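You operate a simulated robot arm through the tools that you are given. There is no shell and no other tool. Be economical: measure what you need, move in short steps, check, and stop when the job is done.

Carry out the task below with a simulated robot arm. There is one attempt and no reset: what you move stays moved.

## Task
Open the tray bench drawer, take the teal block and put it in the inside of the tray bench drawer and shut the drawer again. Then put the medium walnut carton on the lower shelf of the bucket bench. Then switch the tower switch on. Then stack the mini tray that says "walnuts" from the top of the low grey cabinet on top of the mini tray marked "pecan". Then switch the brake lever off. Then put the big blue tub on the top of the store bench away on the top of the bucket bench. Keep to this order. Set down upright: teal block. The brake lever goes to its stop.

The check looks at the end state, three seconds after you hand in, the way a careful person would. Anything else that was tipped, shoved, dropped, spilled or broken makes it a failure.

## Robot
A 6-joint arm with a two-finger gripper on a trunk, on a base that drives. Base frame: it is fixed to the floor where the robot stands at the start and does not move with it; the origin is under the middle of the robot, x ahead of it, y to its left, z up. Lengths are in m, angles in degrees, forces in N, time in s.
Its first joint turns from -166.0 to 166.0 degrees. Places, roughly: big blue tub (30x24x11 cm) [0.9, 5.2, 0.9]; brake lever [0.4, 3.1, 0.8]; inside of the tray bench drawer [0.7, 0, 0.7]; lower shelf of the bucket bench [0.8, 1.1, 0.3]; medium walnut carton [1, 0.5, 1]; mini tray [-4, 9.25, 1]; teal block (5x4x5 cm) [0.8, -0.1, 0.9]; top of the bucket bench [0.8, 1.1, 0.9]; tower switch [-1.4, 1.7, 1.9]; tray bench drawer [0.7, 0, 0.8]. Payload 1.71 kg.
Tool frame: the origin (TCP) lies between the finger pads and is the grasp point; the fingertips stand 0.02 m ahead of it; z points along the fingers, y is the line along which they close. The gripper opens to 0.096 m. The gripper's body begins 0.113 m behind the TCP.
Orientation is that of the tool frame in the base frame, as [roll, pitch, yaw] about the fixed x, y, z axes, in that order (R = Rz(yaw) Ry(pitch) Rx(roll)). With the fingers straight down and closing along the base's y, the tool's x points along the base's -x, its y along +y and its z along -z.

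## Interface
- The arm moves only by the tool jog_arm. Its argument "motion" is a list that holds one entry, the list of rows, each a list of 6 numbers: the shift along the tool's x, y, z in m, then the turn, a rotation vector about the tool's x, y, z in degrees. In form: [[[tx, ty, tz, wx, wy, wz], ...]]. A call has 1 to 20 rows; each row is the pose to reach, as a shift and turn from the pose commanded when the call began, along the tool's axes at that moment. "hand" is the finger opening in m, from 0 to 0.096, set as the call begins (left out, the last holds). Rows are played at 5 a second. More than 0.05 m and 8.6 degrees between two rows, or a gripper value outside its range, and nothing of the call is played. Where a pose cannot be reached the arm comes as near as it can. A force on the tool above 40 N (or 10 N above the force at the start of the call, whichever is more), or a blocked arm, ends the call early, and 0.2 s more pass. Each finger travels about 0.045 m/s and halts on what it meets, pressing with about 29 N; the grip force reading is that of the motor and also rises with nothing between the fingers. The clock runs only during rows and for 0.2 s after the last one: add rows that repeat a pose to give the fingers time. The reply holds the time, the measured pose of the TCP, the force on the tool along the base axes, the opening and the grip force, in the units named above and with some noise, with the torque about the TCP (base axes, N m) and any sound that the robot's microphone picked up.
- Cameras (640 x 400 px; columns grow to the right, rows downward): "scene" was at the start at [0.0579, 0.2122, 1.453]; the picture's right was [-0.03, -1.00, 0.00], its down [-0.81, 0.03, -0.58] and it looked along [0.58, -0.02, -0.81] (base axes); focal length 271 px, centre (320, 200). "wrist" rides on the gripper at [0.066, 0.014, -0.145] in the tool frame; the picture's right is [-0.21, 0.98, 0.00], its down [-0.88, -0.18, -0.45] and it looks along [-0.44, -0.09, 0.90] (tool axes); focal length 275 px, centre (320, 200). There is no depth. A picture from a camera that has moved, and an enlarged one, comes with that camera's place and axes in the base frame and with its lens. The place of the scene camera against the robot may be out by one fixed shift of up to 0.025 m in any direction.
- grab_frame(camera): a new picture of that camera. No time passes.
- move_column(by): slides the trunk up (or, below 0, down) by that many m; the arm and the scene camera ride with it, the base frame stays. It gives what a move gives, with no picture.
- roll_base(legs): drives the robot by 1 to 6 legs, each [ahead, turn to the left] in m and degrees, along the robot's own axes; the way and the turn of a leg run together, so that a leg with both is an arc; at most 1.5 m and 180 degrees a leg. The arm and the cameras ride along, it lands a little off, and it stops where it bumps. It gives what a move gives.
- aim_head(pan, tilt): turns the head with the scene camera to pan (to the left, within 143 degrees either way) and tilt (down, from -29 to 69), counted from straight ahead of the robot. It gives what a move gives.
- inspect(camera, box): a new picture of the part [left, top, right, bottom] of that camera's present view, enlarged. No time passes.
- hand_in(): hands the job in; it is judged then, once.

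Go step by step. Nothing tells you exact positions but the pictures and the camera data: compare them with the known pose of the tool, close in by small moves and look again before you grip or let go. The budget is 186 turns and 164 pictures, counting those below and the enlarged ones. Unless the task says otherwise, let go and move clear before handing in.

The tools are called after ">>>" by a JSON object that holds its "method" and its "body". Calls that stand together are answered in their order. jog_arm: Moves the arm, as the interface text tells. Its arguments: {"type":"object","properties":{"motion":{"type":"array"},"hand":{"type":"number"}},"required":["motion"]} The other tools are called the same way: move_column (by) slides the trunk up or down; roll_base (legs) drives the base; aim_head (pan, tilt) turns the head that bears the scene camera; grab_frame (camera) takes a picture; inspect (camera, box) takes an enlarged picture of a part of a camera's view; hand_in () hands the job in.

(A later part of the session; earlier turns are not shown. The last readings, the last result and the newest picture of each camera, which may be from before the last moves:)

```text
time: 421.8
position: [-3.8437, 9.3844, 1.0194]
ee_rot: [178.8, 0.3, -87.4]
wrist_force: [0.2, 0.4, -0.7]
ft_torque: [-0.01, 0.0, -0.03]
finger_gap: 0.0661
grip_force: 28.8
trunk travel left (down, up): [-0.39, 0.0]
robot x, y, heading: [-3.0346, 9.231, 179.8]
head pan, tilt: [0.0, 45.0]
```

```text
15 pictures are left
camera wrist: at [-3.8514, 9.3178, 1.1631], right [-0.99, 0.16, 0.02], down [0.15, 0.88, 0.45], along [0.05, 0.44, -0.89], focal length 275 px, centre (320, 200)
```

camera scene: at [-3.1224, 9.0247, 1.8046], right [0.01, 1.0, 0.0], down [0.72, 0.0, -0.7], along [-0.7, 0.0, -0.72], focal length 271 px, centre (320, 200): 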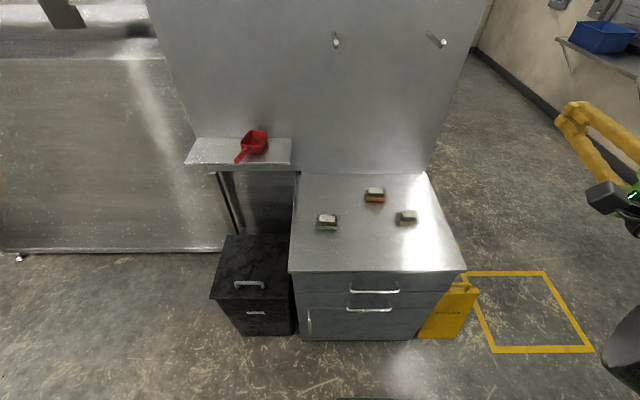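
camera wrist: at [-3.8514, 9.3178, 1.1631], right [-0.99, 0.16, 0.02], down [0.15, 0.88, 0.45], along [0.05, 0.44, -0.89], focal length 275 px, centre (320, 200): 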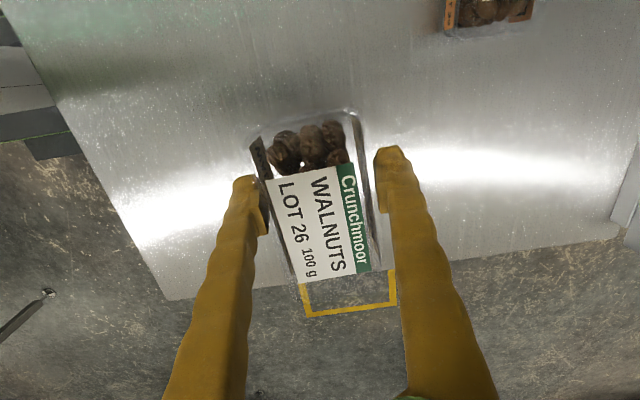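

Walnuts tray held (bottom is 2.4 cm below TCP). Moving level with the pecan tray (≈[-3.987, 9.27]) at its left to see it well.

>>> {"method": "jog_arm", "body": {"motion": [[[0, 0.02, -0.04, 0, 0, 0], [-0.004, 0.06, -0.07, 0, 0, 0], [-0.008, 0.1, -0.09, 0, 0, 0], [-0.012, 0.141, -0.1, 0, 0, 0], [-0.012, 0.141, -0.1, 0, 0, 0]]]}}

>>> {"method": "grab_frame", "body": {"camera": "wrist"}}

```text
refused: row 2 steps farther than a row can; nothing moved
```

```text
14 pictures are left
camera wrist: at [-3.8514, 9.3178, 1.1631], right [-0.99, 0.16, 0.02], down [0.15, 0.88, 0.45], along [0.05, 0.44, -0.89], focal length 275 px, centre (320, 200)
```

wrist: 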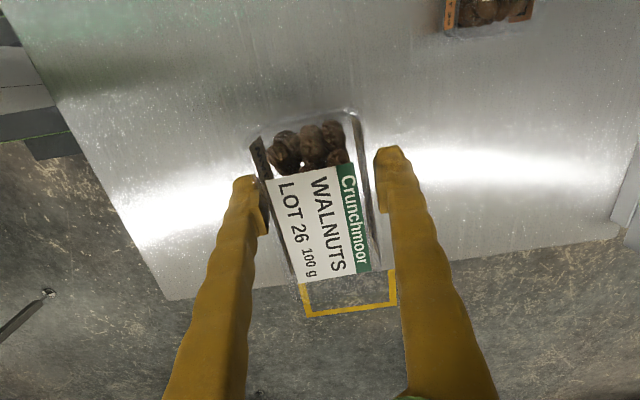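

>>> {"method": "jog_arm", "body": {"motion": [[[0, 0.02, -0.035, 0, 0, 0], [-0.004, 0.05, -0.065, 0, 0, 0], [-0.008, 0.085, -0.09, 0, 0, 0], [-0.01, 0.12, -0.1, 0, 0, 0], [-0.012, 0.141, -0.1, 0, 0, 0], [-0.012, 0.141, -0.1, 0, 0, 0]]]}}

```text
time: 423.2
position: [-3.98, 9.3917, 1.122]
ee_rot: [178.9, 0.4, -87.4]
wrist_force: [-0.2, 0.5, -0.9]
ft_torque: [-0.03, 0.03, 0.01]
finger_gap: 0.0662
grip_force: 29.2
trunk travel left (down, up): [-0.39, 0.0]
robot x, y, heading: [-3.0374, 9.2283, 179.6]
head pan, tilt: [0.0, 45.0]
```

>>> {"method": "grab_frame", "body": {"camera": "wrist"}}

```text
13 pictures are left
camera wrist: at [-3.9869, 9.3246, 1.2652], right [-0.99, 0.16, 0.02], down [0.15, 0.88, 0.45], along [0.05, 0.44, -0.89], focal length 275 px, centre (320, 200)
```

wrist: 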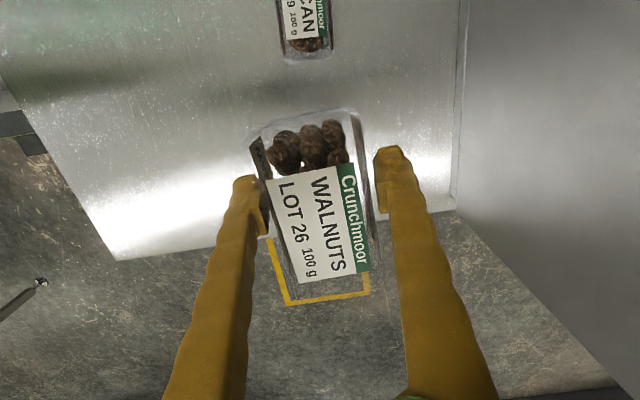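

Pecan's centre comes out at about [-3.985, 9.267], turned ~6.5° relative to the gripper. Moving over it, aligning, and lowering to just above.

>>> {"method": "jog_arm", "body": {"motion": [[[0.04, 0.003, 0, 0, 0, 2], [0.08, 0.006, 0, 0, 0, 4], [0.1247, 0.0106, 0, 0, 0, 6.5], [0.1247, 0.0106, 0.04, 0, 0, 6.5], [0.1247, 0.0106, 0.08, 0, 0, 6.5], [0.1247, 0.0106, 0.115, 0, 0, 6.5], [0.1247, 0.0106, 0.125, 0, 0, 6.5], [0.1247, 0.0106, 0.125, 0, 0, 6.5]]]}}

>>> {"method": "inspect", "body": {"camera": "scene", "box": [305, 150, 445, 240]}}

```text
time: 425.0
position: [-3.9906, 9.2651, 0.9958]
ee_rot: [178.7, 0.3, -93.9]
wrist_force: [-0.2, -0.9, -1.6]
ft_torque: [-0.01, 0.02, 0.05]
finger_gap: 0.0661
grip_force: 28.3
trunk travel left (down, up): [-0.39, 0.0]
robot x, y, heading: [-3.0364, 9.2289, 179.7]
head pan, tilt: [0.0, 45.0]
```

```text
4.44 times, centred on (375, 195) of scene
camera zoom: at [-3.1242, 9.0246, 1.8045], right [0.01, 1.0, 0.0], down [0.72, 0.0, -0.7], along [-0.7, 0.0, -0.72], focal length 1206 px, centre (76, 222)
```

zoom: 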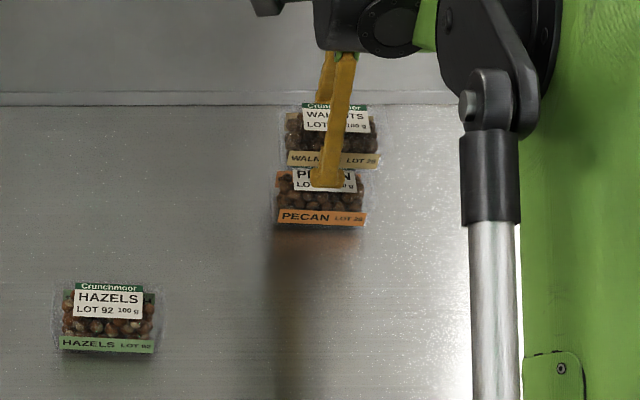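

The walnuts tray is within a few mm of the pecan tray in both directions. Lowering gently.

>>> {"method": "jog_arm", "body": {"motion": [[[0, -0.003, 0.01, 0, 0, 0], [0, -0.003, 0.018, 0, 0, 0], [0, -0.003, 0.023, 0, 0, 0], [0, -0.003, 0.023, 0, 0, 0]]]}}

>>> {"method": "jog_arm", "body": {"motion": [[[0, 0, 0.003, 0, 0, 0], [0, 0, 0.006, 0, 0, 0], [0, 0, 0.006, 0, 0, 0]]]}}

```text
time: 426.0
position: [-3.9868, 9.2642, 0.9737]
ee_rot: [178.7, 0.3, -94.0]
wrist_force: [0.0, -0.6, -1.4]
ft_torque: [0.0, 0.0, -0.02]
finger_gap: 0.066
grip_force: 28.8
trunk travel left (down, up): [-0.39, 0.0]
robot x, y, heading: [-3.0352, 9.2276, 180.0]
head pan, tilt: [0.0, 45.0]
```

```text
time: 426.8
position: [-3.9864, 9.2645, 0.9687]
ee_rot: [178.5, 0.3, -94.0]
wrist_force: [-5.7, 0.9, 26.0]
ft_torque: [0.51, 0.49, 0.15]
finger_gap: 0.0661
grip_force: 28.9
trunk travel left (down, up): [-0.39, 0.0]
robot x, y, heading: [-3.0355, 9.2287, 179.8]
head pan, tilt: [0.0, 45.0]
```

Contact. Easing up 1 mm, releasing, and rising.

>>> {"method": "jog_arm", "body": {"motion": [[[0, 0, -0.0015, 0, 0, 0], [0, 0, -0.0015, 0, 0, 0]]]}}

>>> {"method": "jog_arm", "body": {"motion": [[[0, 0, 0, 0, 0, 0], [0, 0, 0, 0, 0, 0], [0, 0, 0, 0, 0, 0], [0, 0, -0.02, 0, 0, 0], [0, 0, -0.06, 0, 0, 0], [0, 0, -0.1, 0, 0, 0], [0, 0, -0.14, 0, 0, 0], [0, 0, -0.18, 0, 0, 0], [0, -0.04, -0.2, 0, 0, 0], [0, -0.08, -0.22, 0, 0, 0], [0, -0.12, -0.24, 0, 0, 0], [0, -0.16, -0.26, 0, 0, 0], [0, -0.2, -0.3, 0, 0, 0], [0, -0.24, -0.34, 0, 0, 0]]], "hand": 0.09}}

>>> {"method": "inspect", "body": {"camera": "scene", "box": [305, 150, 445, 240]}}

```text
time: 427.4
position: [-3.9863, 9.2646, 0.9693]
ee_rot: [178.7, 0.3, -94.0]
wrist_force: [3.3, -1.1, 16.3]
ft_torque: [0.22, 0.17, 0.02]
finger_gap: 0.0661
grip_force: 28.8
trunk travel left (down, up): [-0.39, 0.0]
robot x, y, heading: [-3.035, 9.2271, 179.6]
head pan, tilt: [0.0, 45.0]
```

```text
refused: row 13 steps farther than a row can; nothing moved
```

```text
4.44 times, centred on (375, 195) of scene
camera zoom: at [-3.1222, 9.0243, 1.8045], right [0.01, 1.0, 0.0], down [0.72, 0.0, -0.7], along [-0.7, 0.0, -0.72], focal length 1206 px, centre (76, 222)
```

zoom: 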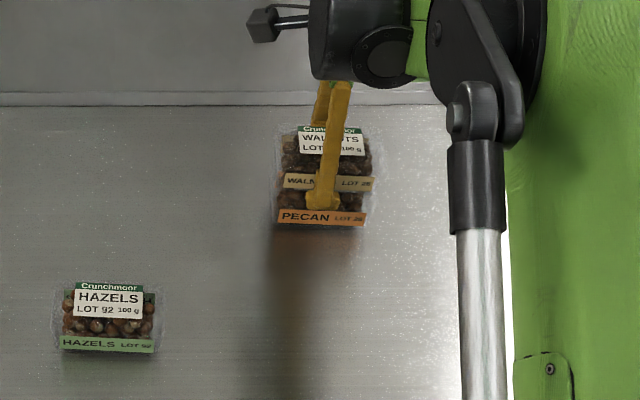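

Stacked squarely. Easing another millimetre, releasing and rising (steps kept small).

>>> {"method": "jog_arm", "body": {"motion": [[[0, 0, -0.001, 0, 0, 0], [0, 0, -0.001, 0, 0, 0]]]}}

>>> {"method": "jog_arm", "body": {"motion": [[[0, 0, 0, 0, 0, 0], [0, 0, 0, 0, 0, 0], [0, 0, 0, 0, 0, 0], [0, 0, -0.02, 0, 0, 0], [0, 0, -0.06, 0, 0, 0], [0, 0, -0.1, 0, 0, 0], [0, 0, -0.14, 0, 0, 0], [0, 0, -0.18, 0, 0, 0], [0, -0.03, -0.2, 0, 0, 0], [0, -0.065, -0.22, 0, 0, 0], [0, -0.1, -0.24, 0, 0, 0], [0, -0.135, -0.26, 0, 0, 0], [0, -0.17, -0.28, 0, 0, 0], [0, -0.205, -0.3, 0, 0, 0], [0, -0.24, -0.32, 0, 0, 0], [0, -0.27, -0.34, 0, 0, 0], [0, -0.3, -0.36, 0, 0, 0]]], "hand": 0.09}}

>>> {"method": "inspect", "body": {"camera": "scene", "box": [305, 150, 445, 240]}}

```text
time: 428.0
position: [-3.9871, 9.2653, 0.9683]
ee_rot: [178.7, 0.3, -93.9]
wrist_force: [-0.3, -1.1, 1.9]
ft_torque: [0.01, 0.05, 0.0]
finger_gap: 0.0664
grip_force: 29.1
trunk travel left (down, up): [-0.39, 0.0]
robot x, y, heading: [-3.0356, 9.2223, 179.6]
head pan, tilt: [0.0, 45.0]
```

```text
time: 431.6
position: [-3.6782, 9.2439, 1.3248]
ee_rot: [178.7, 0.3, -93.9]
wrist_force: [0.1, 0.7, -0.2]
ft_torque: [0.0, 0.03, 0.01]
finger_gap: 0.0902
grip_force: 0.1
trunk travel left (down, up): [-0.39, 0.0]
robot x, y, heading: [-3.0336, 9.2255, 179.6]
head pan, tilt: [0.0, 45.0]
```

```text
4.44 times, centred on (375, 195) of scene
camera zoom: at [-3.1228, 9.0246, 1.8045], right [0.01, 1.0, 0.0], down [0.72, 0.0, -0.7], along [-0.7, 0.0, -0.72], focal length 1206 px, centre (76, 222)
```

zoom: 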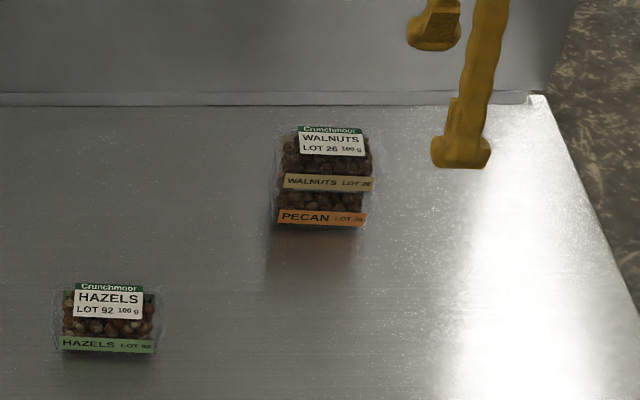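

Trays stacked. Now back around to the brake lever (a red-tipped lever on the trolley near [0.37, 3.12, 0.8]). Driving back through the gap.

>>> {"method": "roll_base", "body": {"legs": [[0, -90], [1.45, 0]]}}

>>> {"method": "roll_base", "body": {"legs": [[0, -90]]}}

```text
time: 447.4
position: [-3.0523, 11.3599, 1.3234]
ee_rot: [178.7, 0.3, 176.8]
wrist_force: [-0.8, -0.3, 0.0]
ft_torque: [0.02, -0.01, 0.01]
finger_gap: 0.0899
grip_force: 0.1
trunk travel left (down, up): [-0.39, 0.0]
robot x, y, heading: [-3.0623, 10.715, 90.5]
head pan, tilt: [0.0, 45.0]
```

```text
time: 453.6
position: [-2.4362, 10.7184, 1.3333]
ee_rot: [177.9, 0.3, 87.9]
wrist_force: [-0.1, -0.6, 1.1]
ft_torque: [0.01, 0.01, 0.01]
finger_gap: 0.0898
grip_force: 0.1
trunk travel left (down, up): [-0.39, 0.0]
robot x, y, heading: [-3.0603, 10.7185, 1.5]
head pan, tilt: [0.0, 45.0]
```

>>> {"method": "roll_base", "body": {"legs": [[0, -1.5], [1.3, 0], [1.3, 0], [0, -90]]}}

```text
time: 477.5
position: [-0.4399, 10.0505, 1.3405]
ee_rot: [177.0, 0.2, -4.0]
wrist_force: [-0.3, -0.5, 0.5]
ft_torque: [0.03, 0.03, -0.04]
finger_gap: 0.0902
grip_force: 0.0
trunk travel left (down, up): [-0.39, 0.0]
robot x, y, heading: [-0.4159, 10.6582, -90.5]
head pan, tilt: [0.0, 45.0]
```

>>> {"method": "roll_base", "body": {"legs": [[1.5, 0], [1.5, 0], [1.5, 0]]}}

```text
time: 507.3
position: [-0.4347, 5.5578, 1.3495]
ee_rot: [176.1, 0.2, -2.4]
wrist_force: [0.9, -0.7, -0.8]
ft_torque: [-0.02, 0.04, 0.01]
finger_gap: 0.0902
grip_force: 0.0
trunk travel left (down, up): [-0.39, 0.0]
robot x, y, heading: [-0.4229, 6.1438, -89.1]
head pan, tilt: [0.0, 45.0]
```

>>> {"method": "roll_base", "body": {"legs": [[1.5, 0], [1.5, 0], [0, 89]]}}

>>> {"method": "aim_head", "body": {"pan": 0, "tilt": 45}}

>>> {"method": "grab_frame", "body": {"camera": "scene"}}

```text
time: 533.1
position: [0.1532, 3.1311, 1.3556]
ee_rot: [175.4, 0.1, 86.6]
wrist_force: [0.4, -0.5, -0.2]
ft_torque: [0.0, 0.0, -0.02]
finger_gap: 0.09
grip_force: 0.1
trunk travel left (down, up): [-0.39, 0.0]
robot x, y, heading: [-0.4149, 3.144, 0.0]
head pan, tilt: [0.0, 45.0]
```

```text
time: 533.7
position: [0.1392, 3.129, 1.3624]
ee_rot: [174.8, 0.1, 86.6]
wrist_force: [0.1, 0.9, 0.5]
ft_torque: [0.0, -0.02, 0.01]
finger_gap: 0.0903
grip_force: 0.0
trunk travel left (down, up): [-0.39, 0.0]
robot x, y, heading: [-0.4137, 3.1442, 0.2]
head pan, tilt: [0.0, 45.0]
```

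```text
9 pictures are left
camera scene: at [-0.3534, 3.3614, 1.8049], right [0.0, -1.0, 0.0], down [-0.71, 0.0, -0.7], along [0.7, 0.0, -0.71], focal length 271 px, centre (320, 200)
```

scene: 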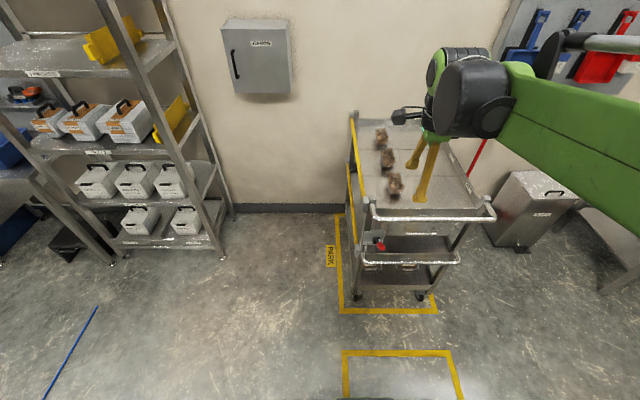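

>>> {"method": "inspect", "body": {"camera": "scene", "box": [335, 200, 435, 265]}}

```text
6.15 times, centred on (385, 232) of scene
camera zoom: at [-0.3534, 3.3614, 1.8049], right [0.0, -1.0, 0.0], down [-0.71, 0.0, -0.7], along [0.7, 0.0, -0.71], focal length 1670 px, centre (-80, 0)
```

zoom: 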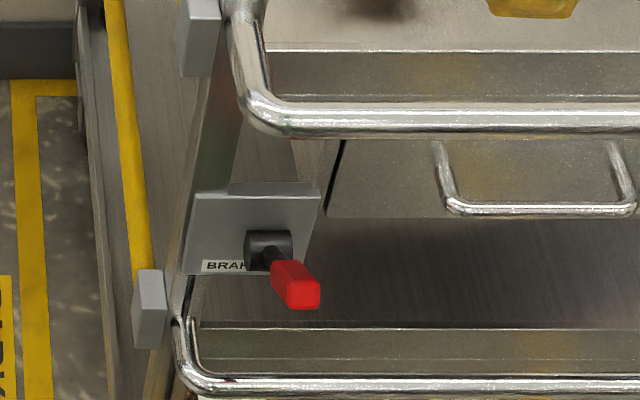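

The lever (red knob) is on a plate under the trolley's handle, near [0.35, 3.09, 0.8]; I need a closer look for its markings. Backing up, lowering the trunk and bringing the tool horizontal at that height.

>>> {"method": "roll_base", "body": {"legs": [[-0.2, 0]]}}

>>> {"method": "move_column", "body": {"by": -0.37}}

>>> {"method": "jog_arm", "body": {"motion": [[[-0.003, 0.022, 0.01, -7, 0, 0], [-0.006, 0.045, 0.02, -14, 0, 0], [-0.009, 0.067, 0.03, -21, 0, 0], [-0.012, 0.09, 0.04, -28, 0, 0], [-0.015, 0.112, 0.05, -35, 0, 0], [-0.018, 0.135, 0.06, -42, 0, 0], [-0.021, 0.157, 0.07, -49, 0, 0], [-0.024, 0.18, 0.08, -56, 0, 0], [-0.027, 0.202, 0.09, -63, 0, 0], [-0.03, 0.225, 0.1, -70, 0, 0], [-0.03, 0.247, 0.11, -77, 0, 0], [-0.03, 0.26, 0.12, -84, 0, 0], [-0.03, 0.26, 0.12, -84, 0, 0]]], "hand": 0.0}}

```text
time: 535.7
position: [-0.0694, 3.1259, 1.365]
ee_rot: [174.5, 0.1, 86.4]
wrist_force: [-1.5, -0.6, 1.1]
ft_torque: [0.0, -0.06, -0.02]
finger_gap: 0.09
grip_force: 0.2
trunk travel left (down, up): [-0.39, 0.0]
robot x, y, heading: [-0.6144, 3.1443, -0.2]
head pan, tilt: [0.0, 45.0]
```

```text
time: 539.2
position: [-0.0887, 3.128, 1.0024]
ee_rot: [173.7, 0.0, 86.4]
wrist_force: [-0.4, 0.0, -0.8]
ft_torque: [-0.01, 0.02, 0.03]
finger_gap: 0.0898
grip_force: 0.1
trunk travel left (down, up): [-0.02, 0.37]
robot x, y, heading: [-0.6154, 3.1449, -0.1]
head pan, tilt: [0.0, 45.0]
```

```text
time: 542.0
position: [0.1739, 3.0868, 0.914]
ee_rot: [91.8, 0.1, 86.8]
wrist_force: [-0.7, 0.4, 0.4]
ft_torque: [-0.02, 0.0, -0.02]
finger_gap: 0.0
grip_force: 29.1
out of reach, approached as far as the arm can: row 12, 13
trunk travel left (down, up): [-0.02, 0.37]
robot x, y, heading: [-0.6147, 3.1451, -0.1]
head pan, tilt: [0.0, 45.0]
```

>>> {"method": "inspect", "body": {"camera": "wrist", "box": [80, 60, 360, 240]}}

```text
2.22 times, centred on (220, 150) of wrist
camera zoom: at [0.0344, 3.1616, 0.9321], right [0.02, -0.21, 0.98], down [-0.5, -0.85, -0.17], along [0.87, -0.48, -0.12], focal length 612 px, centre (542, 311)
```

zoom: 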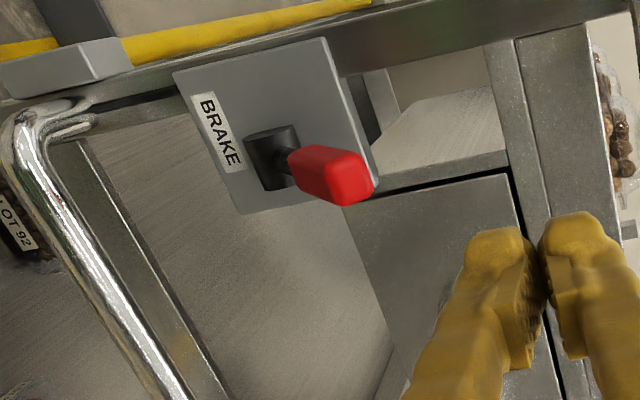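

Triangulated: hub at [0.436, 3.088, 0.721], red knob at [0.349, 3.09, 0.799] — the lever points up (on). I'll lay the closed fingers over the knob and press it down to its stop.

>>> {"method": "jog_arm", "body": {"motion": [[[0.001, -0.03, 0.01, 0, 0, 0], [0.002, -0.055, 0.04, 0, 0, 0], [0.003, -0.06, 0.08, 0, 0, 0], [0.003, -0.062, 0.12, 0, 0, 0], [0.003, -0.062, 0.155, 0, 0, 0], [0.003, -0.062, 0.171, 0, 0, 0], [0.003, -0.062, 0.171, 0, 0, 0]]]}}

>>> {"method": "jog_arm", "body": {"motion": [[[0, -0.02, 0, 0, 0, 0], [0, -0.04, 0, 0, 0, 0], [0, -0.06, 0, 0, 0, 0], [0, -0.08, 0, 0, 0, 0], [0, -0.1, 0, 0, 0, 0], [0, -0.12, 0, 0, 0, 0], [0, -0.14, 0, 0, 0, 0], [0, -0.16, 0, 0, 0, 0], [0, -0.18, 0, 0, 0, 0], [0, -0.2, 0, 0, 0, 0], [0, -0.22, 0, 0, 0, 0]]]}}

```text
time: 543.6
position: [0.345, 3.0703, 0.8536]
ee_rot: [90.3, 0.0, 86.6]
wrist_force: [0.9, -0.5, 0.6]
ft_torque: [-0.03, 0.0, 0.0]
finger_gap: 0.0
grip_force: 29.1
trunk travel left (down, up): [-0.02, 0.37]
robot x, y, heading: [-0.6136, 3.1474, -0.1]
head pan, tilt: [0.0, 45.0]
```

```text
time: 544.5
position: [0.3324, 3.0629, 0.809]
ee_rot: [89.7, -0.1, 86.5]
wrist_force: [-0.6, -0.1, 1.0]
ft_torque: [0.01, 0.06, 0.05]
finger_gap: 0.0001
grip_force: 28.8
trunk travel left (down, up): [-0.02, 0.37]
robot x, y, heading: [-0.6122, 3.1444, -0.2]
head pan, tilt: [0.0, 45.0]
stopped in row 4: the force on the tool passed its limit at 113 N (the readings are from after the stop); the commanded pose is now the measured one
```

It stopped with a high force and I'm ~2.5 cm to the right of the knob. Looking.

>>> {"method": "inspect", "body": {"camera": "wrist", "box": [160, 60, 440, 240]}}

```text
2.22 times, centred on (300, 150) of wrist
camera zoom: at [0.192, 3.1369, 0.8221], right [-0.02, -0.21, 0.98], down [-0.5, -0.85, -0.19], along [0.87, -0.49, -0.09], focal length 612 px, centre (364, 311)
```

zoom: 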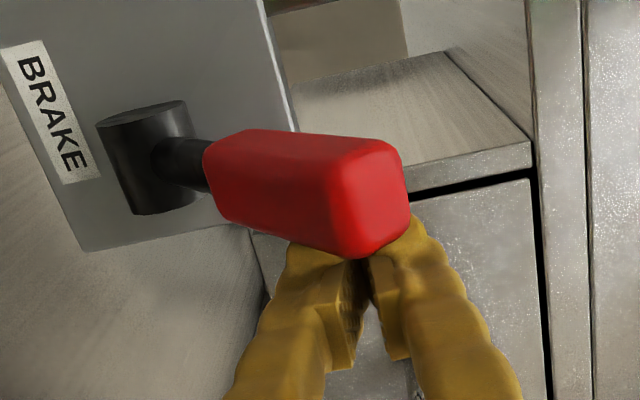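

The fingers came down beside the knob. Going up, shifting 2.6 cm left, and pressing again.

>>> {"method": "jog_arm", "body": {"motion": [[[-0.005, 0.02, 0, 0, 0, 0], [-0.005, 0.05, 0, 0, 0, 0], [0.01, 0.055, 0.005, 0, 0, 0], [0.027, 0.055, 0.012, 0, 0, 0], [0.027, 0.055, 0.012, 0, 0, 0]]]}}

>>> {"method": "jog_arm", "body": {"motion": [[[0, -0.015, 0, 0, 0, 0], [0, -0.03, 0, 0, 0, 0], [0, -0.045, 0, 0, 0, 0], [0, -0.06, 0, 0, 0, 0], [0, -0.075, 0, 0, 0, 0], [0, -0.09, 0, 0, 0, 0], [0, -0.105, 0, 0, 0, 0], [0, -0.12, 0, 0, 0, 0], [0, -0.135, 0, 0, 0, 0], [0, -0.15, 0, 0, 0, 0], [0, -0.165, 0, 0, 0, 0], [0, -0.18, 0, 0, 0, 0], [0, -0.195, 0, 0, 0, 0], [0, -0.21, 0, 0, 0, 0], [0, -0.225, 0, 0, 0, 0]]]}}

```text
time: 545.7
position: [0.3494, 3.0923, 0.8642]
ee_rot: [89.7, 0.0, 87.1]
wrist_force: [-0.4, -0.6, -0.9]
ft_torque: [0.02, -0.02, 0.01]
finger_gap: 0.0
grip_force: 29.1
out of reach, approached as far as the arm can: row 4
trunk travel left (down, up): [-0.02, 0.37]
robot x, y, heading: [-0.6174, 3.1473, -0.2]
head pan, tilt: [0.0, 45.0]
```

```text
time: 546.2
position: [0.3357, 3.092, 0.8582]
ee_rot: [88.3, -0.1, 87.2]
wrist_force: [-0.3, -0.1, 0.7]
ft_torque: [-0.01, -0.03, 0.0]
finger_gap: 0.0
grip_force: 29.2
trunk travel left (down, up): [-0.02, 0.37]
robot x, y, heading: [-0.6132, 3.1452, -0.4]
head pan, tilt: [0.0, 45.0]
stopped in row 2: the force on the tool passed its limit at 58 N (the readings are from after the stop); the commanded pose is now the measured one
```

The knob's top is met at z≈0.845; pressing more slowly with small steps.

>>> {"method": "jog_arm", "body": {"motion": [[[0, -0.008, 0.006, 0, 0, 0], [0, -0.012, 0.008, 0, 0, 0], [0, -0.016, 0.01, 0, 0, 0], [0, -0.02, 0.01, 0, 0, 0], [0, -0.024, 0.01, 0, 0, 0], [0, -0.028, 0.01, 0, 0, 0], [0, -0.032, 0.01, 0, 0, 0], [0, -0.036, 0.01, 0, 0, 0], [0, -0.04, 0.01, 0, 0, 0], [0, -0.044, 0.01, 0, 0, 0], [0, -0.048, 0.01, 0, 0, 0], [0, -0.052, 0.01, 0, 0, 0], [0, -0.056, 0.01, 0, 0, 0], [0, -0.06, 0.01, 0, 0, 0], [0, -0.064, 0.01, 0, 0, 0], [0, -0.068, 0.01, 0, 0, 0], [0, -0.072, 0.01, 0, 0, 0]]]}}

```text
time: 547.1
position: [0.332, 3.0887, 0.8574]
ee_rot: [87.4, -0.2, 87.4]
wrist_force: [0.7, 0.2, 0.4]
ft_torque: [-0.02, 0.03, -0.01]
finger_gap: 0.0
grip_force: 28.6
trunk travel left (down, up): [-0.02, 0.37]
robot x, y, heading: [-0.6158, 3.143, -0.0]
head pan, tilt: [0.0, 45.0]
stopped in row 4: the force on the tool passed its limit at 40 N (the readings are from after the stop); the commanded pose is now the measured one
```

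A steady 40 N isn't enough and the arm's force limit keeps stopping me. I'll use the trunk for the push: retract, raise the trunk 0.2, put the fingers back over the knob, then lower the trunk.

>>> {"method": "jog_arm", "body": {"motion": [[[0, 0.01, -0.04, 0, 0, 0], [0, 0.01, -0.08, 0, 0, 0], [0, 0.01, -0.12, 0, 0, 0]]]}}

>>> {"method": "move_column", "body": {"by": 0.2}}

>>> {"method": "jog_arm", "body": {"motion": [[[0, -0.04, 0, 0, 0, 0], [0, -0.08, 0, 0, 0, 0], [0, -0.12, 0, 0, 0, 0], [0, -0.16, 0.02, 0, 0, 0], [0, -0.195, 0.04, 0, 0, 0], [0, -0.195, 0.08, 0, 0, 0], [0, -0.195, 0.12, 0, 0, 0], [0, -0.195, 0.135, 0, 0, 0], [0, -0.195, 0.135, 0, 0, 0]]]}}

```text
time: 547.9
position: [0.2125, 3.0971, 0.8628]
ee_rot: [87.4, -0.1, 87.4]
wrist_force: [-1.5, -0.5, -0.1]
ft_torque: [0.03, -0.03, 0.0]
finger_gap: 0.0
grip_force: 29.3
trunk travel left (down, up): [-0.02, 0.37]
robot x, y, heading: [-0.6178, 3.1463, -0.3]
head pan, tilt: [0.0, 45.0]
```

```text
time: 550.0
position: [0.2132, 3.0951, 1.0634]
ee_rot: [87.5, -0.1, 87.4]
wrist_force: [1.1, -0.3, 0.7]
ft_torque: [0.03, -0.04, 0.01]
finger_gap: 0.0
grip_force: 28.9
trunk travel left (down, up): [-0.22, 0.17]
robot x, y, heading: [-0.6153, 3.1438, -0.2]
head pan, tilt: [0.0, 45.0]
```

```text
time: 552.0
position: [0.3565, 3.0896, 0.8745]
ee_rot: [87.4, -0.2, 87.4]
wrist_force: [0.5, 0.1, -0.1]
ft_torque: [-0.02, -0.03, 0.0]
finger_gap: 0.0
grip_force: 28.9
out of reach, approached as far as the arm can: row 3, 4, 5
trunk travel left (down, up): [-0.22, 0.17]
robot x, y, heading: [-0.6126, 3.1427, -0.1]
head pan, tilt: [0.0, 45.0]
```

In place above the knob. Lowering the trunk 8 cm and checking.

>>> {"method": "move_column", "body": {"by": -0.08}}

```text
time: 552.6
position: [0.343, 3.0877, 0.863]
ee_rot: [86.1, -0.3, 87.6]
wrist_force: [-0.2, 0.3, 0.5]
ft_torque: [0.0, -0.01, -0.05]
finger_gap: 0.0
grip_force: 28.7
trunk travel left (down, up): [-0.189, 0.201]
robot x, y, heading: [-0.6175, 3.1439, -0.2]
head pan, tilt: [0.0, 45.0]
stopped: the force on the tool passed its limit at 56 N (the readings are from after the stop); the commanded pose is now the measured one
```

The lever is solid against downward pushes, so this is its lower stop; "off" must be upward. I'll go below the knob and push it up along its arc instead.

>>> {"method": "jog_arm", "body": {"motion": [[[0, 0.01, -0.04, 0, 0, 0], [0, 0.01, -0.08, 0, 0, 0], [0, 0.01, -0.12, 0, 0, 0], [0, 0.01, -0.14, 0, 0, 0]]]}}

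>>> {"method": "move_column", "body": {"by": -0.15}}

>>> {"method": "jog_arm", "body": {"motion": [[[0, 0.0, 0.03, 0, 0, 0], [0, 0.0, 0.07, 0, 0, 0], [-0.002, 0.0, 0.1, 0, 0, 0], [-0.002, 0.0, 0.1, 0, 0, 0]]]}}

```text
time: 553.6
position: [0.2596, 3.087, 0.9014]
ee_rot: [86.2, -0.2, 87.5]
wrist_force: [-0.4, -0.4, -0.6]
ft_torque: [0.01, -0.01, -0.01]
finger_gap: 0.0
grip_force: 29.0
out of reach, approached as far as the arm can: row 2, 3, 4
trunk travel left (down, up): [-0.189, 0.201]
robot x, y, heading: [-0.6129, 3.1447, -0.1]
head pan, tilt: [0.0, 45.0]
```

```text
time: 555.4
position: [0.2622, 3.0864, 0.7515]
ee_rot: [86.2, -0.2, 87.5]
wrist_force: [0.7, 0.0, 0.0]
ft_torque: [0.01, 0.04, -0.02]
finger_gap: 0.0
grip_force: 28.9
trunk travel left (down, up): [-0.039, 0.351]
robot x, y, heading: [-0.6138, 3.1436, -0.2]
head pan, tilt: [0.0, 45.0]
```

```text
time: 556.4
position: [0.3618, 3.0813, 0.7582]
ee_rot: [86.2, -0.2, 87.7]
wrist_force: [-1.6, 0.0, -2.5]
ft_torque: [-0.01, 0.03, 0.05]
finger_gap: 0.0002
grip_force: 28.6
trunk travel left (down, up): [-0.039, 0.351]
robot x, y, heading: [-0.6122, 3.1452, -0.1]
head pan, tilt: [0.0, 45.0]
```

Under the knob with light contact. Pushing up along the arc in small steps.

>>> {"method": "jog_arm", "body": {"motion": [[[0.005, 0.006, 0.002, 0, 0, 0], [0.006, 0.012, 0.006, 0, 0, 0], [0.006, 0.018, 0.011, 0, 0, 0], [0.006, 0.024, 0.016, 0, 0, 0], [0.006, 0.03, 0.022, 0, 0, 0], [0.006, 0.036, 0.028, 0, 0, 0], [0.006, 0.042, 0.034, 0, 0, 0], [0.006, 0.048, 0.04, 0, 0, 0], [0.006, 0.054, 0.045, 0, 0, 0], [0.006, 0.06, 0.05, 0, 0, 0]]]}}

>>> {"method": "inspect", "body": {"camera": "wrist", "box": [160, 60, 440, 240]}}

```text
time: 558.6
position: [0.4081, 3.0838, 0.8215]
ee_rot: [86.2, -0.2, 87.6]
wrist_force: [-0.9, 0.1, -0.8]
ft_torque: [-0.02, -0.01, 0.0]
finger_gap: 0.0001
grip_force: 30.1
trunk travel left (down, up): [-0.039, 0.351]
robot x, y, heading: [-0.6123, 3.1438, -0.0]
head pan, tilt: [0.0, 45.0]
```

```text
2.22 times, centred on (300, 150) of wrist
camera zoom: at [0.2644, 3.1558, 0.8252], right [-0.07, -0.21, 0.98], down [-0.47, -0.86, -0.22], along [0.88, -0.47, -0.03], focal length 612 px, centre (364, 311)
```

zoom: 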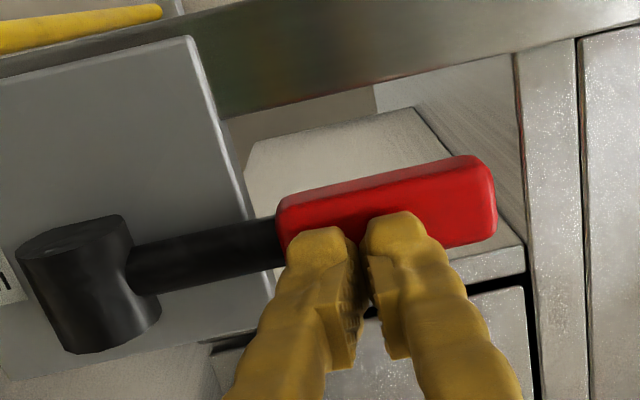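

The lever moves freely upward — it's now about vertical. Continuing to push it over until it reaches its stop.

>>> {"method": "jog_arm", "body": {"motion": [[[0, 0.002, 0.006, 0, 0, 0], [0, 0.004, 0.012, 0, 0, 0], [0, 0.004, 0.018, 0, 0, 0], [0, 0.004, 0.024, 0, 0, 0], [0, 0.003, 0.03, 0, 0, 0], [0, 0.002, 0.036, 0, 0, 0], [0, 0.0, 0.042, 0, 0, 0], [0, -0.002, 0.048, 0, 0, 0], [0, -0.004, 0.054, 0, 0, 0], [0, -0.006, 0.06, 0, 0, 0], [0, -0.008, 0.066, 0, 0, 0]]]}}

```text
time: 560.3
position: [0.4372, 3.081, 0.8398]
ee_rot: [85.3, -0.2, 87.6]
wrist_force: [0.1, -0.1, -0.1]
ft_torque: [0.0, -0.03, -0.02]
finger_gap: 0.0
grip_force: 29.6
trunk travel left (down, up): [-0.039, 0.351]
robot x, y, heading: [-0.6134, 3.1407, -0.4]
head pan, tilt: [0.0, 45.0]
stopped in row 8: the force on the tool passed its limit at 55 N (the readings are from after the stop); the commanded pose is now the measured one
```

>>> {"method": "jog_arm", "body": {"motion": [[[0, 0, 0.005, 0, 0, 0], [0, 0, 0.01, 0, 0, 0], [0, 0, 0.014, 0, 0, 0], [0, 0, 0.018, 0, 0, 0], [0, 0, 0.022, 0, 0, 0], [0, 0, 0.026, 0, 0, 0], [0, 0, 0.03, 0, 0, 0]]]}}

>>> {"method": "inspect", "body": {"camera": "wrist", "box": [160, 60, 440, 240]}}

```text
time: 561.2
position: [0.4357, 3.0803, 0.8559]
ee_rot: [84.7, -0.2, 87.6]
wrist_force: [0.4, 0.0, 0.8]
ft_torque: [0.0, -0.01, 0.0]
finger_gap: 0.0001
grip_force: 29.2
trunk travel left (down, up): [-0.039, 0.351]
robot x, y, heading: [-0.614, 3.1444, -0.2]
head pan, tilt: [0.0, 45.0]
stopped in row 4: the force on the tool passed its limit at 50 N (the readings are from after the stop); the commanded pose is now the measured one
```

```text
2.22 times, centred on (300, 150) of wrist
camera zoom: at [0.2929, 3.1522, 0.8553], right [-0.1, -0.21, 0.97], down [-0.46, -0.86, -0.23], along [0.88, -0.47, -0.01], focal length 612 px, centre (364, 311)
```

zoom: 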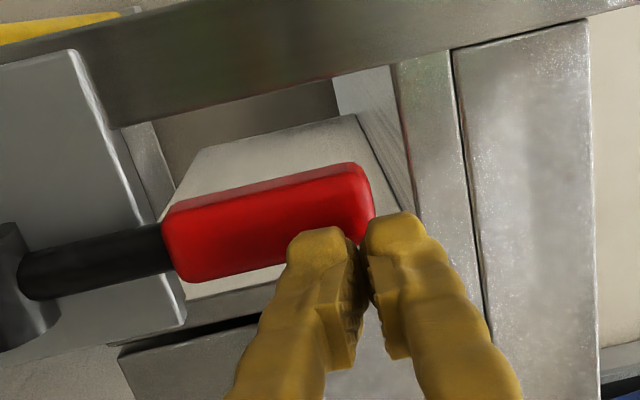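

The lever again stops at the same place — it's fully over at its stop. Retracting and heading to the tub near [0.9, 5.2].

>>> {"method": "jog_arm", "body": {"motion": [[[0, 0, -0.04, 0, 0, 0], [0, 0, -0.08, 0, 0, 0], [0, 0, -0.12, 0, 0, 0]]]}}

>>> {"method": "roll_base", "body": {"legs": [[-0.25, 0]]}}

>>> {"method": "move_column", "body": {"by": 0.3}}

>>> {"method": "jog_arm", "body": {"motion": [[[0, 0.01, 0, 8, 0, 0], [0, 0.02, 0, 16, 0, 0], [0, 0.03, 0, 24, 0, 0], [0, 0.04, 0, 32, 0, 0], [0, 0.05, 0, 40, 0, 0], [0, 0.06, 0, 48, 0, 0], [0, 0.07, 0, 56, 0, 0], [0, 0.08, 0, 64, 0, 0], [0, 0.09, 0, 72, 0, 0], [0, 0.1, 0, 80, 0, 0], [0, 0.1, 0, 88, 0, 0], [0, 0.1, 0, 95, 0, 0], [0, 0.1, 0, 95, 0, 0]]]}}

>>> {"method": "roll_base", "body": {"legs": [[0, 90], [1.05, 0], [1.0, 0], [0, -90]]}}

```text
time: 562.0
position: [0.3153, 3.088, 0.8394]
ee_rot: [84.7, -0.2, 87.7]
wrist_force: [0.5, 0.3, 0.3]
ft_torque: [-0.01, -0.07, -0.02]
finger_gap: 0.0002
grip_force: 28.4
trunk travel left (down, up): [-0.039, 0.351]
robot x, y, heading: [-0.6142, 3.1472, -0.1]
head pan, tilt: [0.0, 45.0]
```

```text
time: 564.2
position: [0.0709, 3.09, 0.8398]
ee_rot: [84.8, -0.1, 87.8]
wrist_force: [-0.6, -0.2, -0.1]
ft_torque: [0.02, -0.02, -0.06]
finger_gap: 0.0001
grip_force: 28.9
trunk travel left (down, up): [-0.039, 0.351]
robot x, y, heading: [-0.8587, 3.1475, 0.0]
head pan, tilt: [0.0, 45.0]
```

```text
time: 567.2
position: [0.0587, 3.0886, 1.1541]
ee_rot: [83.8, -0.3, 87.8]
wrist_force: [-1.2, 0.5, -0.2]
ft_torque: [0.0, 0.0, -0.02]
finger_gap: 0.0
grip_force: 28.9
trunk travel left (down, up): [-0.339, 0.051]
robot x, y, heading: [-0.8609, 3.1446, -0.0]
head pan, tilt: [0.0, 45.0]
```

```text
time: 570.0
position: [0.0465, 3.0907, 1.253]
ee_rot: [178.8, -0.3, 87.9]
wrist_force: [-0.5, -0.8, 0.3]
ft_torque: [0.01, 0.01, 0.03]
finger_gap: 0.0
grip_force: 28.8
out of reach, approached as far as the arm can: row 1, 2
trunk travel left (down, up): [-0.339, 0.051]
robot x, y, heading: [-0.8588, 3.1449, 0.3]
head pan, tilt: [0.0, 45.0]
```

```text
time: 595.7
position: [0.0147, 5.1864, 1.2528]
ee_rot: [178.8, -0.3, 90.5]
wrist_force: [-0.2, 0.1, 0.7]
ft_torque: [0.01, -0.06, -0.02]
finger_gap: 0.0001
grip_force: 28.9
trunk travel left (down, up): [-0.339, 0.051]
robot x, y, heading: [-0.8954, 5.2066, 2.7]
head pan, tilt: [0.0, 45.0]
```

>>> {"method": "roll_base", "body": {"legs": [[0.5, -2.7]]}}

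>>> {"method": "grab_frame", "body": {"camera": "scene"}}

```text
time: 599.5
position: [0.4878, 5.1519, 1.2651]
ee_rot: [178.1, -0.3, 87.7]
wrist_force: [-0.2, -0.1, 1.0]
ft_torque: [0.01, -0.01, -0.01]
finger_gap: 0.0002
grip_force: 29.5
trunk travel left (down, up): [-0.339, 0.051]
robot x, y, heading: [-0.3997, 5.2139, -0.3]
head pan, tilt: [0.0, 45.0]
```

```text
3 pictures are left
camera scene: at [-0.3283, 5.4322, 1.7536], right [0.0, -1.0, 0.0], down [-0.72, 0.0, -0.7], along [0.7, 0.0, -0.72], focal length 271 px, centre (320, 200)
```

scene: 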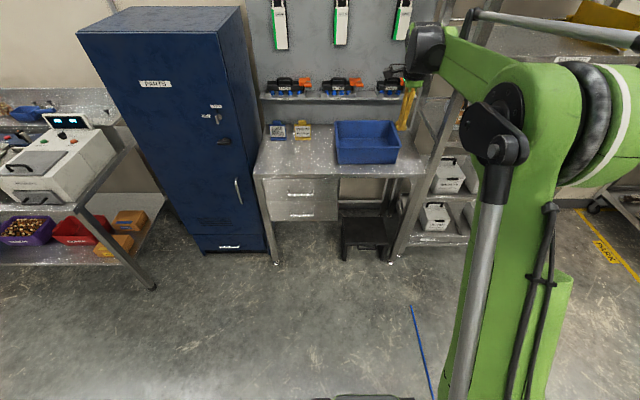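

Tub found: about x 0.79–1.03, y 5.05–5.35, rim z≈0.98. I'll pull the hand in, drive up, and take a close wrist view of its front rim.

>>> {"method": "jog_arm", "body": {"motion": [[[0, -0.03, 0, 0, 0, 0], [0, -0.06, 0, 0, 0, 0], [0, -0.09, 0, 0, 0, 0], [0, -0.12, 0, 0, 0, 0], [0, -0.12, 0, 0, 0, 0]]], "hand": 0.06}}

>>> {"method": "roll_base", "body": {"legs": [[0.38, 0]]}}

>>> {"method": "grab_frame", "body": {"camera": "wrist"}}

```text
time: 600.8
position: [0.3478, 5.157, 1.2731]
ee_rot: [177.1, -0.3, 87.6]
wrist_force: [-0.1, -0.4, 0.0]
ft_torque: [-0.01, -0.05, -0.01]
finger_gap: 0.06
grip_force: 0.1
trunk travel left (down, up): [-0.339, 0.051]
robot x, y, heading: [-0.3969, 5.2159, -0.2]
head pan, tilt: [0.0, 45.0]
```

```text
time: 603.8
position: [0.7233, 5.1586, 1.273]
ee_rot: [177.1, -0.3, 87.9]
wrist_force: [-0.5, 0.1, -0.1]
ft_torque: [0.0, 0.02, 0.03]
finger_gap: 0.0598
grip_force: 0.0
trunk travel left (down, up): [-0.339, 0.051]
robot x, y, heading: [-0.0233, 5.2155, -0.1]
head pan, tilt: [0.0, 45.0]
```

```text
2 pictures are left
camera wrist: at [0.7335, 5.2239, 1.4187], right [0.97, -0.24, 0.05], down [-0.24, -0.87, 0.43], along [-0.06, -0.43, -0.9], focal length 275 px, centre (320, 200)
```

wrist: 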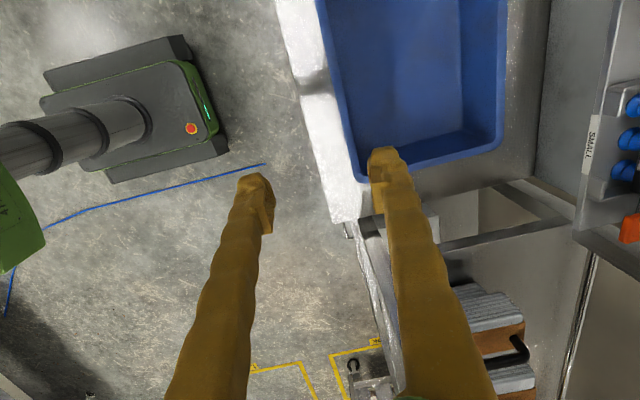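

Front rim confirmed at x≈0.78, tub centre y≈5.195. Descending with the fingers astride the rim's middle.

>>> {"method": "jog_arm", "body": {"motion": [[[0.015, 0.02, 0.02, 1, 0, 0], [0.03, 0.04, 0.04, 2, 0, 0], [0.038, 0.047, 0.08, 2.9, 0, 0], [0.038, 0.047, 0.12, 2.9, 0, 0], [0.038, 0.047, 0.16, 2.9, 0, 0], [0.038, 0.047, 0.2, 2.9, 0, 0], [0.038, 0.047, 0.24, 2.9, 0, 0], [0.038, 0.047, 0.27, 2.9, 0, 0], [0.038, 0.047, 0.29, 2.9, 0, 0], [0.038, 0.047, 0.305, 2.9, 0, 0], [0.038, 0.047, 0.305, 2.9, 0, 0]]]}}

>>> {"method": "jog_arm", "body": {"motion": [[[0, 0, 0.006, 0, 0, 0], [0, 0, 0.012, 0, 0, 0], [0, 0, 0.012, 0, 0, 0]]]}}

>>> {"method": "jog_arm", "body": {"motion": [[[0, 0, 0, 0, 0, 0], [0, 0, 0, 0, 0, 0], [0, 0, 0, 0, 0, 0], [0, 0, 0, 0, 0, 0], [0, 0, 0, 0, 0, 0], [0, 0, 0, 0, 0, 0], [0, 0, 0, 0, 0, 0]]], "hand": 0.0}}

```text
time: 606.2
position: [0.774, 5.1986, 0.9812]
ee_rot: [179.2, -0.4, 88.0]
wrist_force: [-0.2, 0.4, -0.3]
ft_torque: [0.0, 0.01, 0.01]
finger_gap: 0.0602
grip_force: 0.1
trunk travel left (down, up): [-0.339, 0.051]
robot x, y, heading: [-0.0233, 5.2131, -0.1]
head pan, tilt: [0.0, 45.0]
```

```text
time: 607.0
position: [0.7731, 5.1978, 0.9694]
ee_rot: [179.1, -0.4, 87.9]
wrist_force: [-0.3, -0.2, -0.4]
ft_torque: [0.06, 0.02, 0.04]
finger_gap: 0.0599
grip_force: 0.1
trunk travel left (down, up): [-0.339, 0.051]
robot x, y, heading: [-0.025, 5.2144, 0.1]
head pan, tilt: [0.0, 45.0]
```

```text
time: 608.6
position: [0.7738, 5.1965, 0.9703]
ee_rot: [179.2, -0.4, 87.9]
wrist_force: [0.3, 0.3, 0.3]
ft_torque: [-0.11, 0.01, 0.2]
finger_gap: 0.0062
grip_force: 28.9
trunk travel left (down, up): [-0.339, 0.051]
robot x, y, heading: [-0.0241, 5.2161, -0.1]
head pan, tilt: [0.0, 45.0]
```

Gripped a 6 mm wall. Lifting slowly to feel the weight.

>>> {"method": "jog_arm", "body": {"motion": [[[0, 0, -0.01, 0, 0, 0], [0, 0, -0.02, 0, 0, 0], [0, 0, -0.03, 0, 0, 0], [0, 0, -0.04, 0, 0, 0], [0, 0, -0.04, 0, 0, 0]]]}}

```text
time: 609.8
position: [0.7735, 5.1968, 1.0102]
ee_rot: [179.2, -0.2, 87.9]
wrist_force: [0.5, -0.6, -2.9]
ft_torque: [-0.04, 0.13, 0.05]
finger_gap: 0.006
grip_force: 28.8
trunk travel left (down, up): [-0.339, 0.051]
robot x, y, heading: [-0.0233, 5.2138, -0.2]
head pan, tilt: [0.0, 45.0]
```

>>> {"method": "jog_arm", "body": {"motion": [[[0, 0, -0.02, 0, 0, 0], [0, 0, -0.04, 0, 0, 0], [0, 0, -0.06, 0, 0, 0], [0, 0, -0.08, 0, 0, 0], [0, 0, -0.1, 0, 0, 0], [0, 0, -0.12, 0, 0, 0], [0, 0, -0.14, 0, 0, 0], [0, 0, -0.16, 0, 0, 0], [0, 0, -0.18, 0, 0, 0], [0, 0, -0.2, 0, 0, 0], [0, 0, -0.22, 0, 0, 0], [0, 0, -0.24, 0, 0, 0], [0, 0, -0.26, 0, 0, 0], [0, 0, -0.28, 0, 0, 0], [0, 0, -0.3, 0, 0, 0]]]}}

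```text
time: 613.0
position: [0.7701, 5.1945, 1.3079]
ee_rot: [179.1, -0.5, 87.8]
wrist_force: [0.1, 0.2, -3.7]
ft_torque: [0.19, 0.39, 0.13]
finger_gap: 0.0059
grip_force: 28.5
trunk travel left (down, up): [-0.339, 0.051]
robot x, y, heading: [-0.0199, 5.2123, -0.0]
head pan, tilt: [0.0, 45.0]
```

Held well: 3.7 N with the load out front, nearly level. Backing out and driving to the bucket bench.

>>> {"method": "roll_base", "body": {"legs": [[-0.73, 0], [0, -90]]}}

>>> {"method": "roll_base", "body": {"legs": [[1.4, 0], [1.4, 0]]}}

```text
time: 624.3
position: [-0.7825, 4.4185, 1.3082]
ee_rot: [179.2, -0.4, -4.1]
wrist_force: [0.4, 1.3, -4.9]
ft_torque: [0.38, -0.17, 0.15]
finger_gap: 0.006
grip_force: 28.4
trunk travel left (down, up): [-0.339, 0.051]
robot x, y, heading: [-0.7311, 5.2086, -92.2]
head pan, tilt: [0.0, 45.0]
```

```text
time: 642.9
position: [-0.6391, 1.6502, 1.3185]
ee_rot: [178.4, -0.5, 1.5]
wrist_force: [-0.7, -0.7, -5.0]
ft_torque: [0.35, 0.0, -0.07]
finger_gap: 0.0061
grip_force: 28.8
trunk travel left (down, up): [-0.339, 0.051]
robot x, y, heading: [-0.6609, 2.4248, -86.6]
head pan, tilt: [0.0, 45.0]
```

>>> {"method": "roll_base", "body": {"legs": [[1.52, 0], [0, 86.6]]}}

```text
refused: 1.52 is not a number from -1.5 to 1.5
```

>>> {"method": "roll_base", "body": {"legs": [[0.8, 0], [0.73, 0], [0, 86.6]]}}

```text
time: 659.2
position: [0.1493, 0.8106, 1.3293]
ee_rot: [177.4, -0.4, 85.2]
wrist_force: [0.4, 0.2, -3.7]
ft_torque: [0.09, 0.3, 0.03]
finger_gap: 0.0059
grip_force: 28.7
trunk travel left (down, up): [-0.339, 0.051]
robot x, y, heading: [-0.6018, 0.8643, -2.3]
head pan, tilt: [0.0, 45.0]
```

>>> {"method": "roll_base", "body": {"legs": [[0, 2.3], [0.45, 0]]}}

>>> {"method": "jog_arm", "body": {"motion": [[[0.015, 0.02, 0, 0, 0, 0], [0.03, 0.04, 0, 0, 0, 0], [0.035, 0.06, 0, 0, 0, 0], [0.035, 0.075, 0, 0, 0, 0], [0.035, 0.075, 0, 0, 0, 0]]]}}

>>> {"method": "grab_frame", "body": {"camera": "scene"}}

```text
time: 663.3
position: [0.5863, 0.835, 1.3395]
ee_rot: [176.7, -0.4, 87.3]
wrist_force: [0.6, 0.2, -3.7]
ft_torque: [0.06, 0.35, -0.01]
finger_gap: 0.0059
grip_force: 29.1
trunk travel left (down, up): [-0.339, 0.051]
robot x, y, heading: [-0.1461, 0.8637, -0.7]
head pan, tilt: [0.0, 45.0]
```

```text
time: 664.5
position: [0.6435, 0.8691, 1.3541]
ee_rot: [175.9, -0.4, 87.3]
wrist_force: [0.6, 1.0, -4.2]
ft_torque: [0.06, 0.41, 0.0]
finger_gap: 0.0062
grip_force: 29.3
trunk travel left (down, up): [-0.339, 0.051]
robot x, y, heading: [-0.149, 0.8603, -0.8]
head pan, tilt: [0.0, 45.0]
```

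```text
1 pictures are left
camera scene: at [-0.0736, 1.0785, 1.7536], right [-0.01, -1.0, 0.0], down [-0.72, 0.01, -0.7], along [0.7, -0.01, -0.72], focal length 271 px, centre (320, 200)
```

scene: 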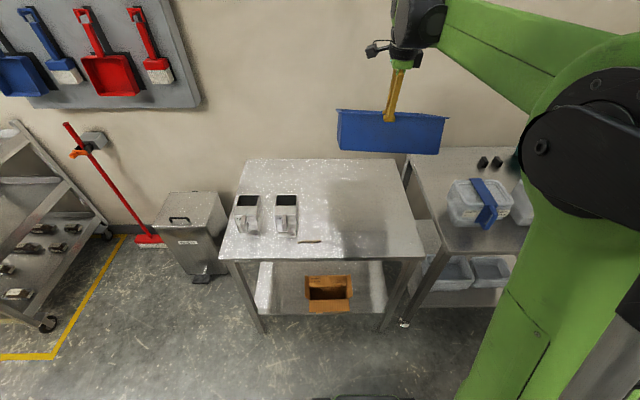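

The tub droops ~30° at its far side but is centred over the bench's clear right half (y 0.72–1.02; stick ends at y≈1.06). Lowering to just above contact.

>>> {"method": "jog_arm", "body": {"motion": [[[0, 0, 0.04, 0, 0, 0], [0, 0, 0.08, 0, 0, 0], [0, 0, 0.12, 0, 0, 0], [0, 0, 0.16, 0, 0, 0], [0, 0, 0.2, 0, 0, 0], [0, 0, 0.24, 0, 0, 0], [0, 0, 0.255, 0, 0, 0], [0, 0, 0.255, 0, 0, 0]]]}}

>>> {"method": "jog_arm", "body": {"motion": [[[0, -0.001, 0.008, 0, 0, 0], [0, -0.002, 0.016, 0, 0, 0], [0, -0.004, 0.024, 0, 0, 0], [0, -0.006, 0.032, 0, 0, 0], [0, -0.008, 0.04, 0, 0, 0], [0, -0.008, 0.04, 0, 0, 0]]]}}

```text
time: 666.3
position: [0.6607, 0.871, 1.0986]
ee_rot: [175.8, -0.5, 87.2]
wrist_force: [0.7, 0.4, -4.4]
ft_torque: [0.08, 0.34, 0.02]
finger_gap: 0.0059
grip_force: 29.0
trunk travel left (down, up): [-0.339, 0.051]
robot x, y, heading: [-0.1465, 0.861, -0.5]
head pan, tilt: [0.0, 45.0]
```

```text
time: 667.7
position: [0.6559, 0.8682, 1.0626]
ee_rot: [175.8, -0.6, 87.3]
wrist_force: [-0.8, 1.0, -3.2]
ft_torque: [-0.08, 0.25, -0.07]
finger_gap: 0.0062
grip_force: 28.9
trunk travel left (down, up): [-0.339, 0.051]
robot x, y, heading: [-0.1484, 0.8627, -0.4]
head pan, tilt: [0.0, 45.0]
```

Contact begins. Continuing slowly down.

>>> {"method": "jog_arm", "body": {"motion": [[[0, -0.002, 0.006, 0, 0, 0], [0, -0.005, 0.012, 0, 0, 0], [0, -0.008, 0.018, 0, 0, 0], [0, -0.011, 0.024, 0, 0, 0], [0, -0.014, 0.03, 0, 0, 0], [0, -0.017, 0.036, 0, 0, 0], [0, -0.017, 0.036, 0, 0, 0]]]}}

```text
time: 669.3
position: [0.6412, 0.869, 1.0238]
ee_rot: [175.8, -0.5, 87.3]
wrist_force: [-0.6, 0.9, -3.1]
ft_torque: [-0.22, 0.17, -0.07]
finger_gap: 0.0063
grip_force: 28.9
trunk travel left (down, up): [-0.339, 0.051]
robot x, y, heading: [-0.1431, 0.8586, -0.6]
head pan, tilt: [0.0, 45.0]
```

>>> {"method": "jog_arm", "body": {"motion": [[[0, -0.002, 0.006, 0, 0, 0], [0, -0.004, 0.012, 0, 0, 0], [0, -0.006, 0.018, 0, 0, 0], [0, -0.008, 0.024, 0, 0, 0], [0, -0.01, 0.03, 0, 0, 0], [0, -0.011, 0.036, 0, 0, 0], [0, -0.012, 0.041, 0, 0, 0], [0, -0.012, 0.041, 0, 0, 0]]]}}

```text
time: 671.1
position: [0.6343, 0.8699, 0.9827]
ee_rot: [175.8, -0.5, 87.4]
wrist_force: [-1.0, -0.6, -2.3]
ft_torque: [-0.34, 0.07, -0.13]
finger_gap: 0.0058
grip_force: 29.5
trunk travel left (down, up): [-0.339, 0.051]
robot x, y, heading: [-0.146, 0.8634, -0.5]
head pan, tilt: [0.0, 45.0]
```

>>> {"method": "jog_arm", "body": {"motion": [[[0, 0, 0.004, 0, 0, 0], [0, 0, 0.008, 0, 0, 0], [0, 0, 0.012, 0, 0, 0], [0, 0, 0.016, 0, 0, 0], [0, 0, 0.016, 0, 0, 0]]]}}

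```text
time: 672.3
position: [0.6328, 0.8703, 0.9675]
ee_rot: [175.8, -0.5, 87.2]
wrist_force: [-5.6, 3.3, 26.1]
ft_torque: [0.05, 0.07, -0.12]
finger_gap: 0.0062
grip_force: 29.0
trunk travel left (down, up): [-0.339, 0.051]
robot x, y, heading: [-0.1465, 0.8671, -0.5]
head pan, tilt: [0.0, 45.0]
```

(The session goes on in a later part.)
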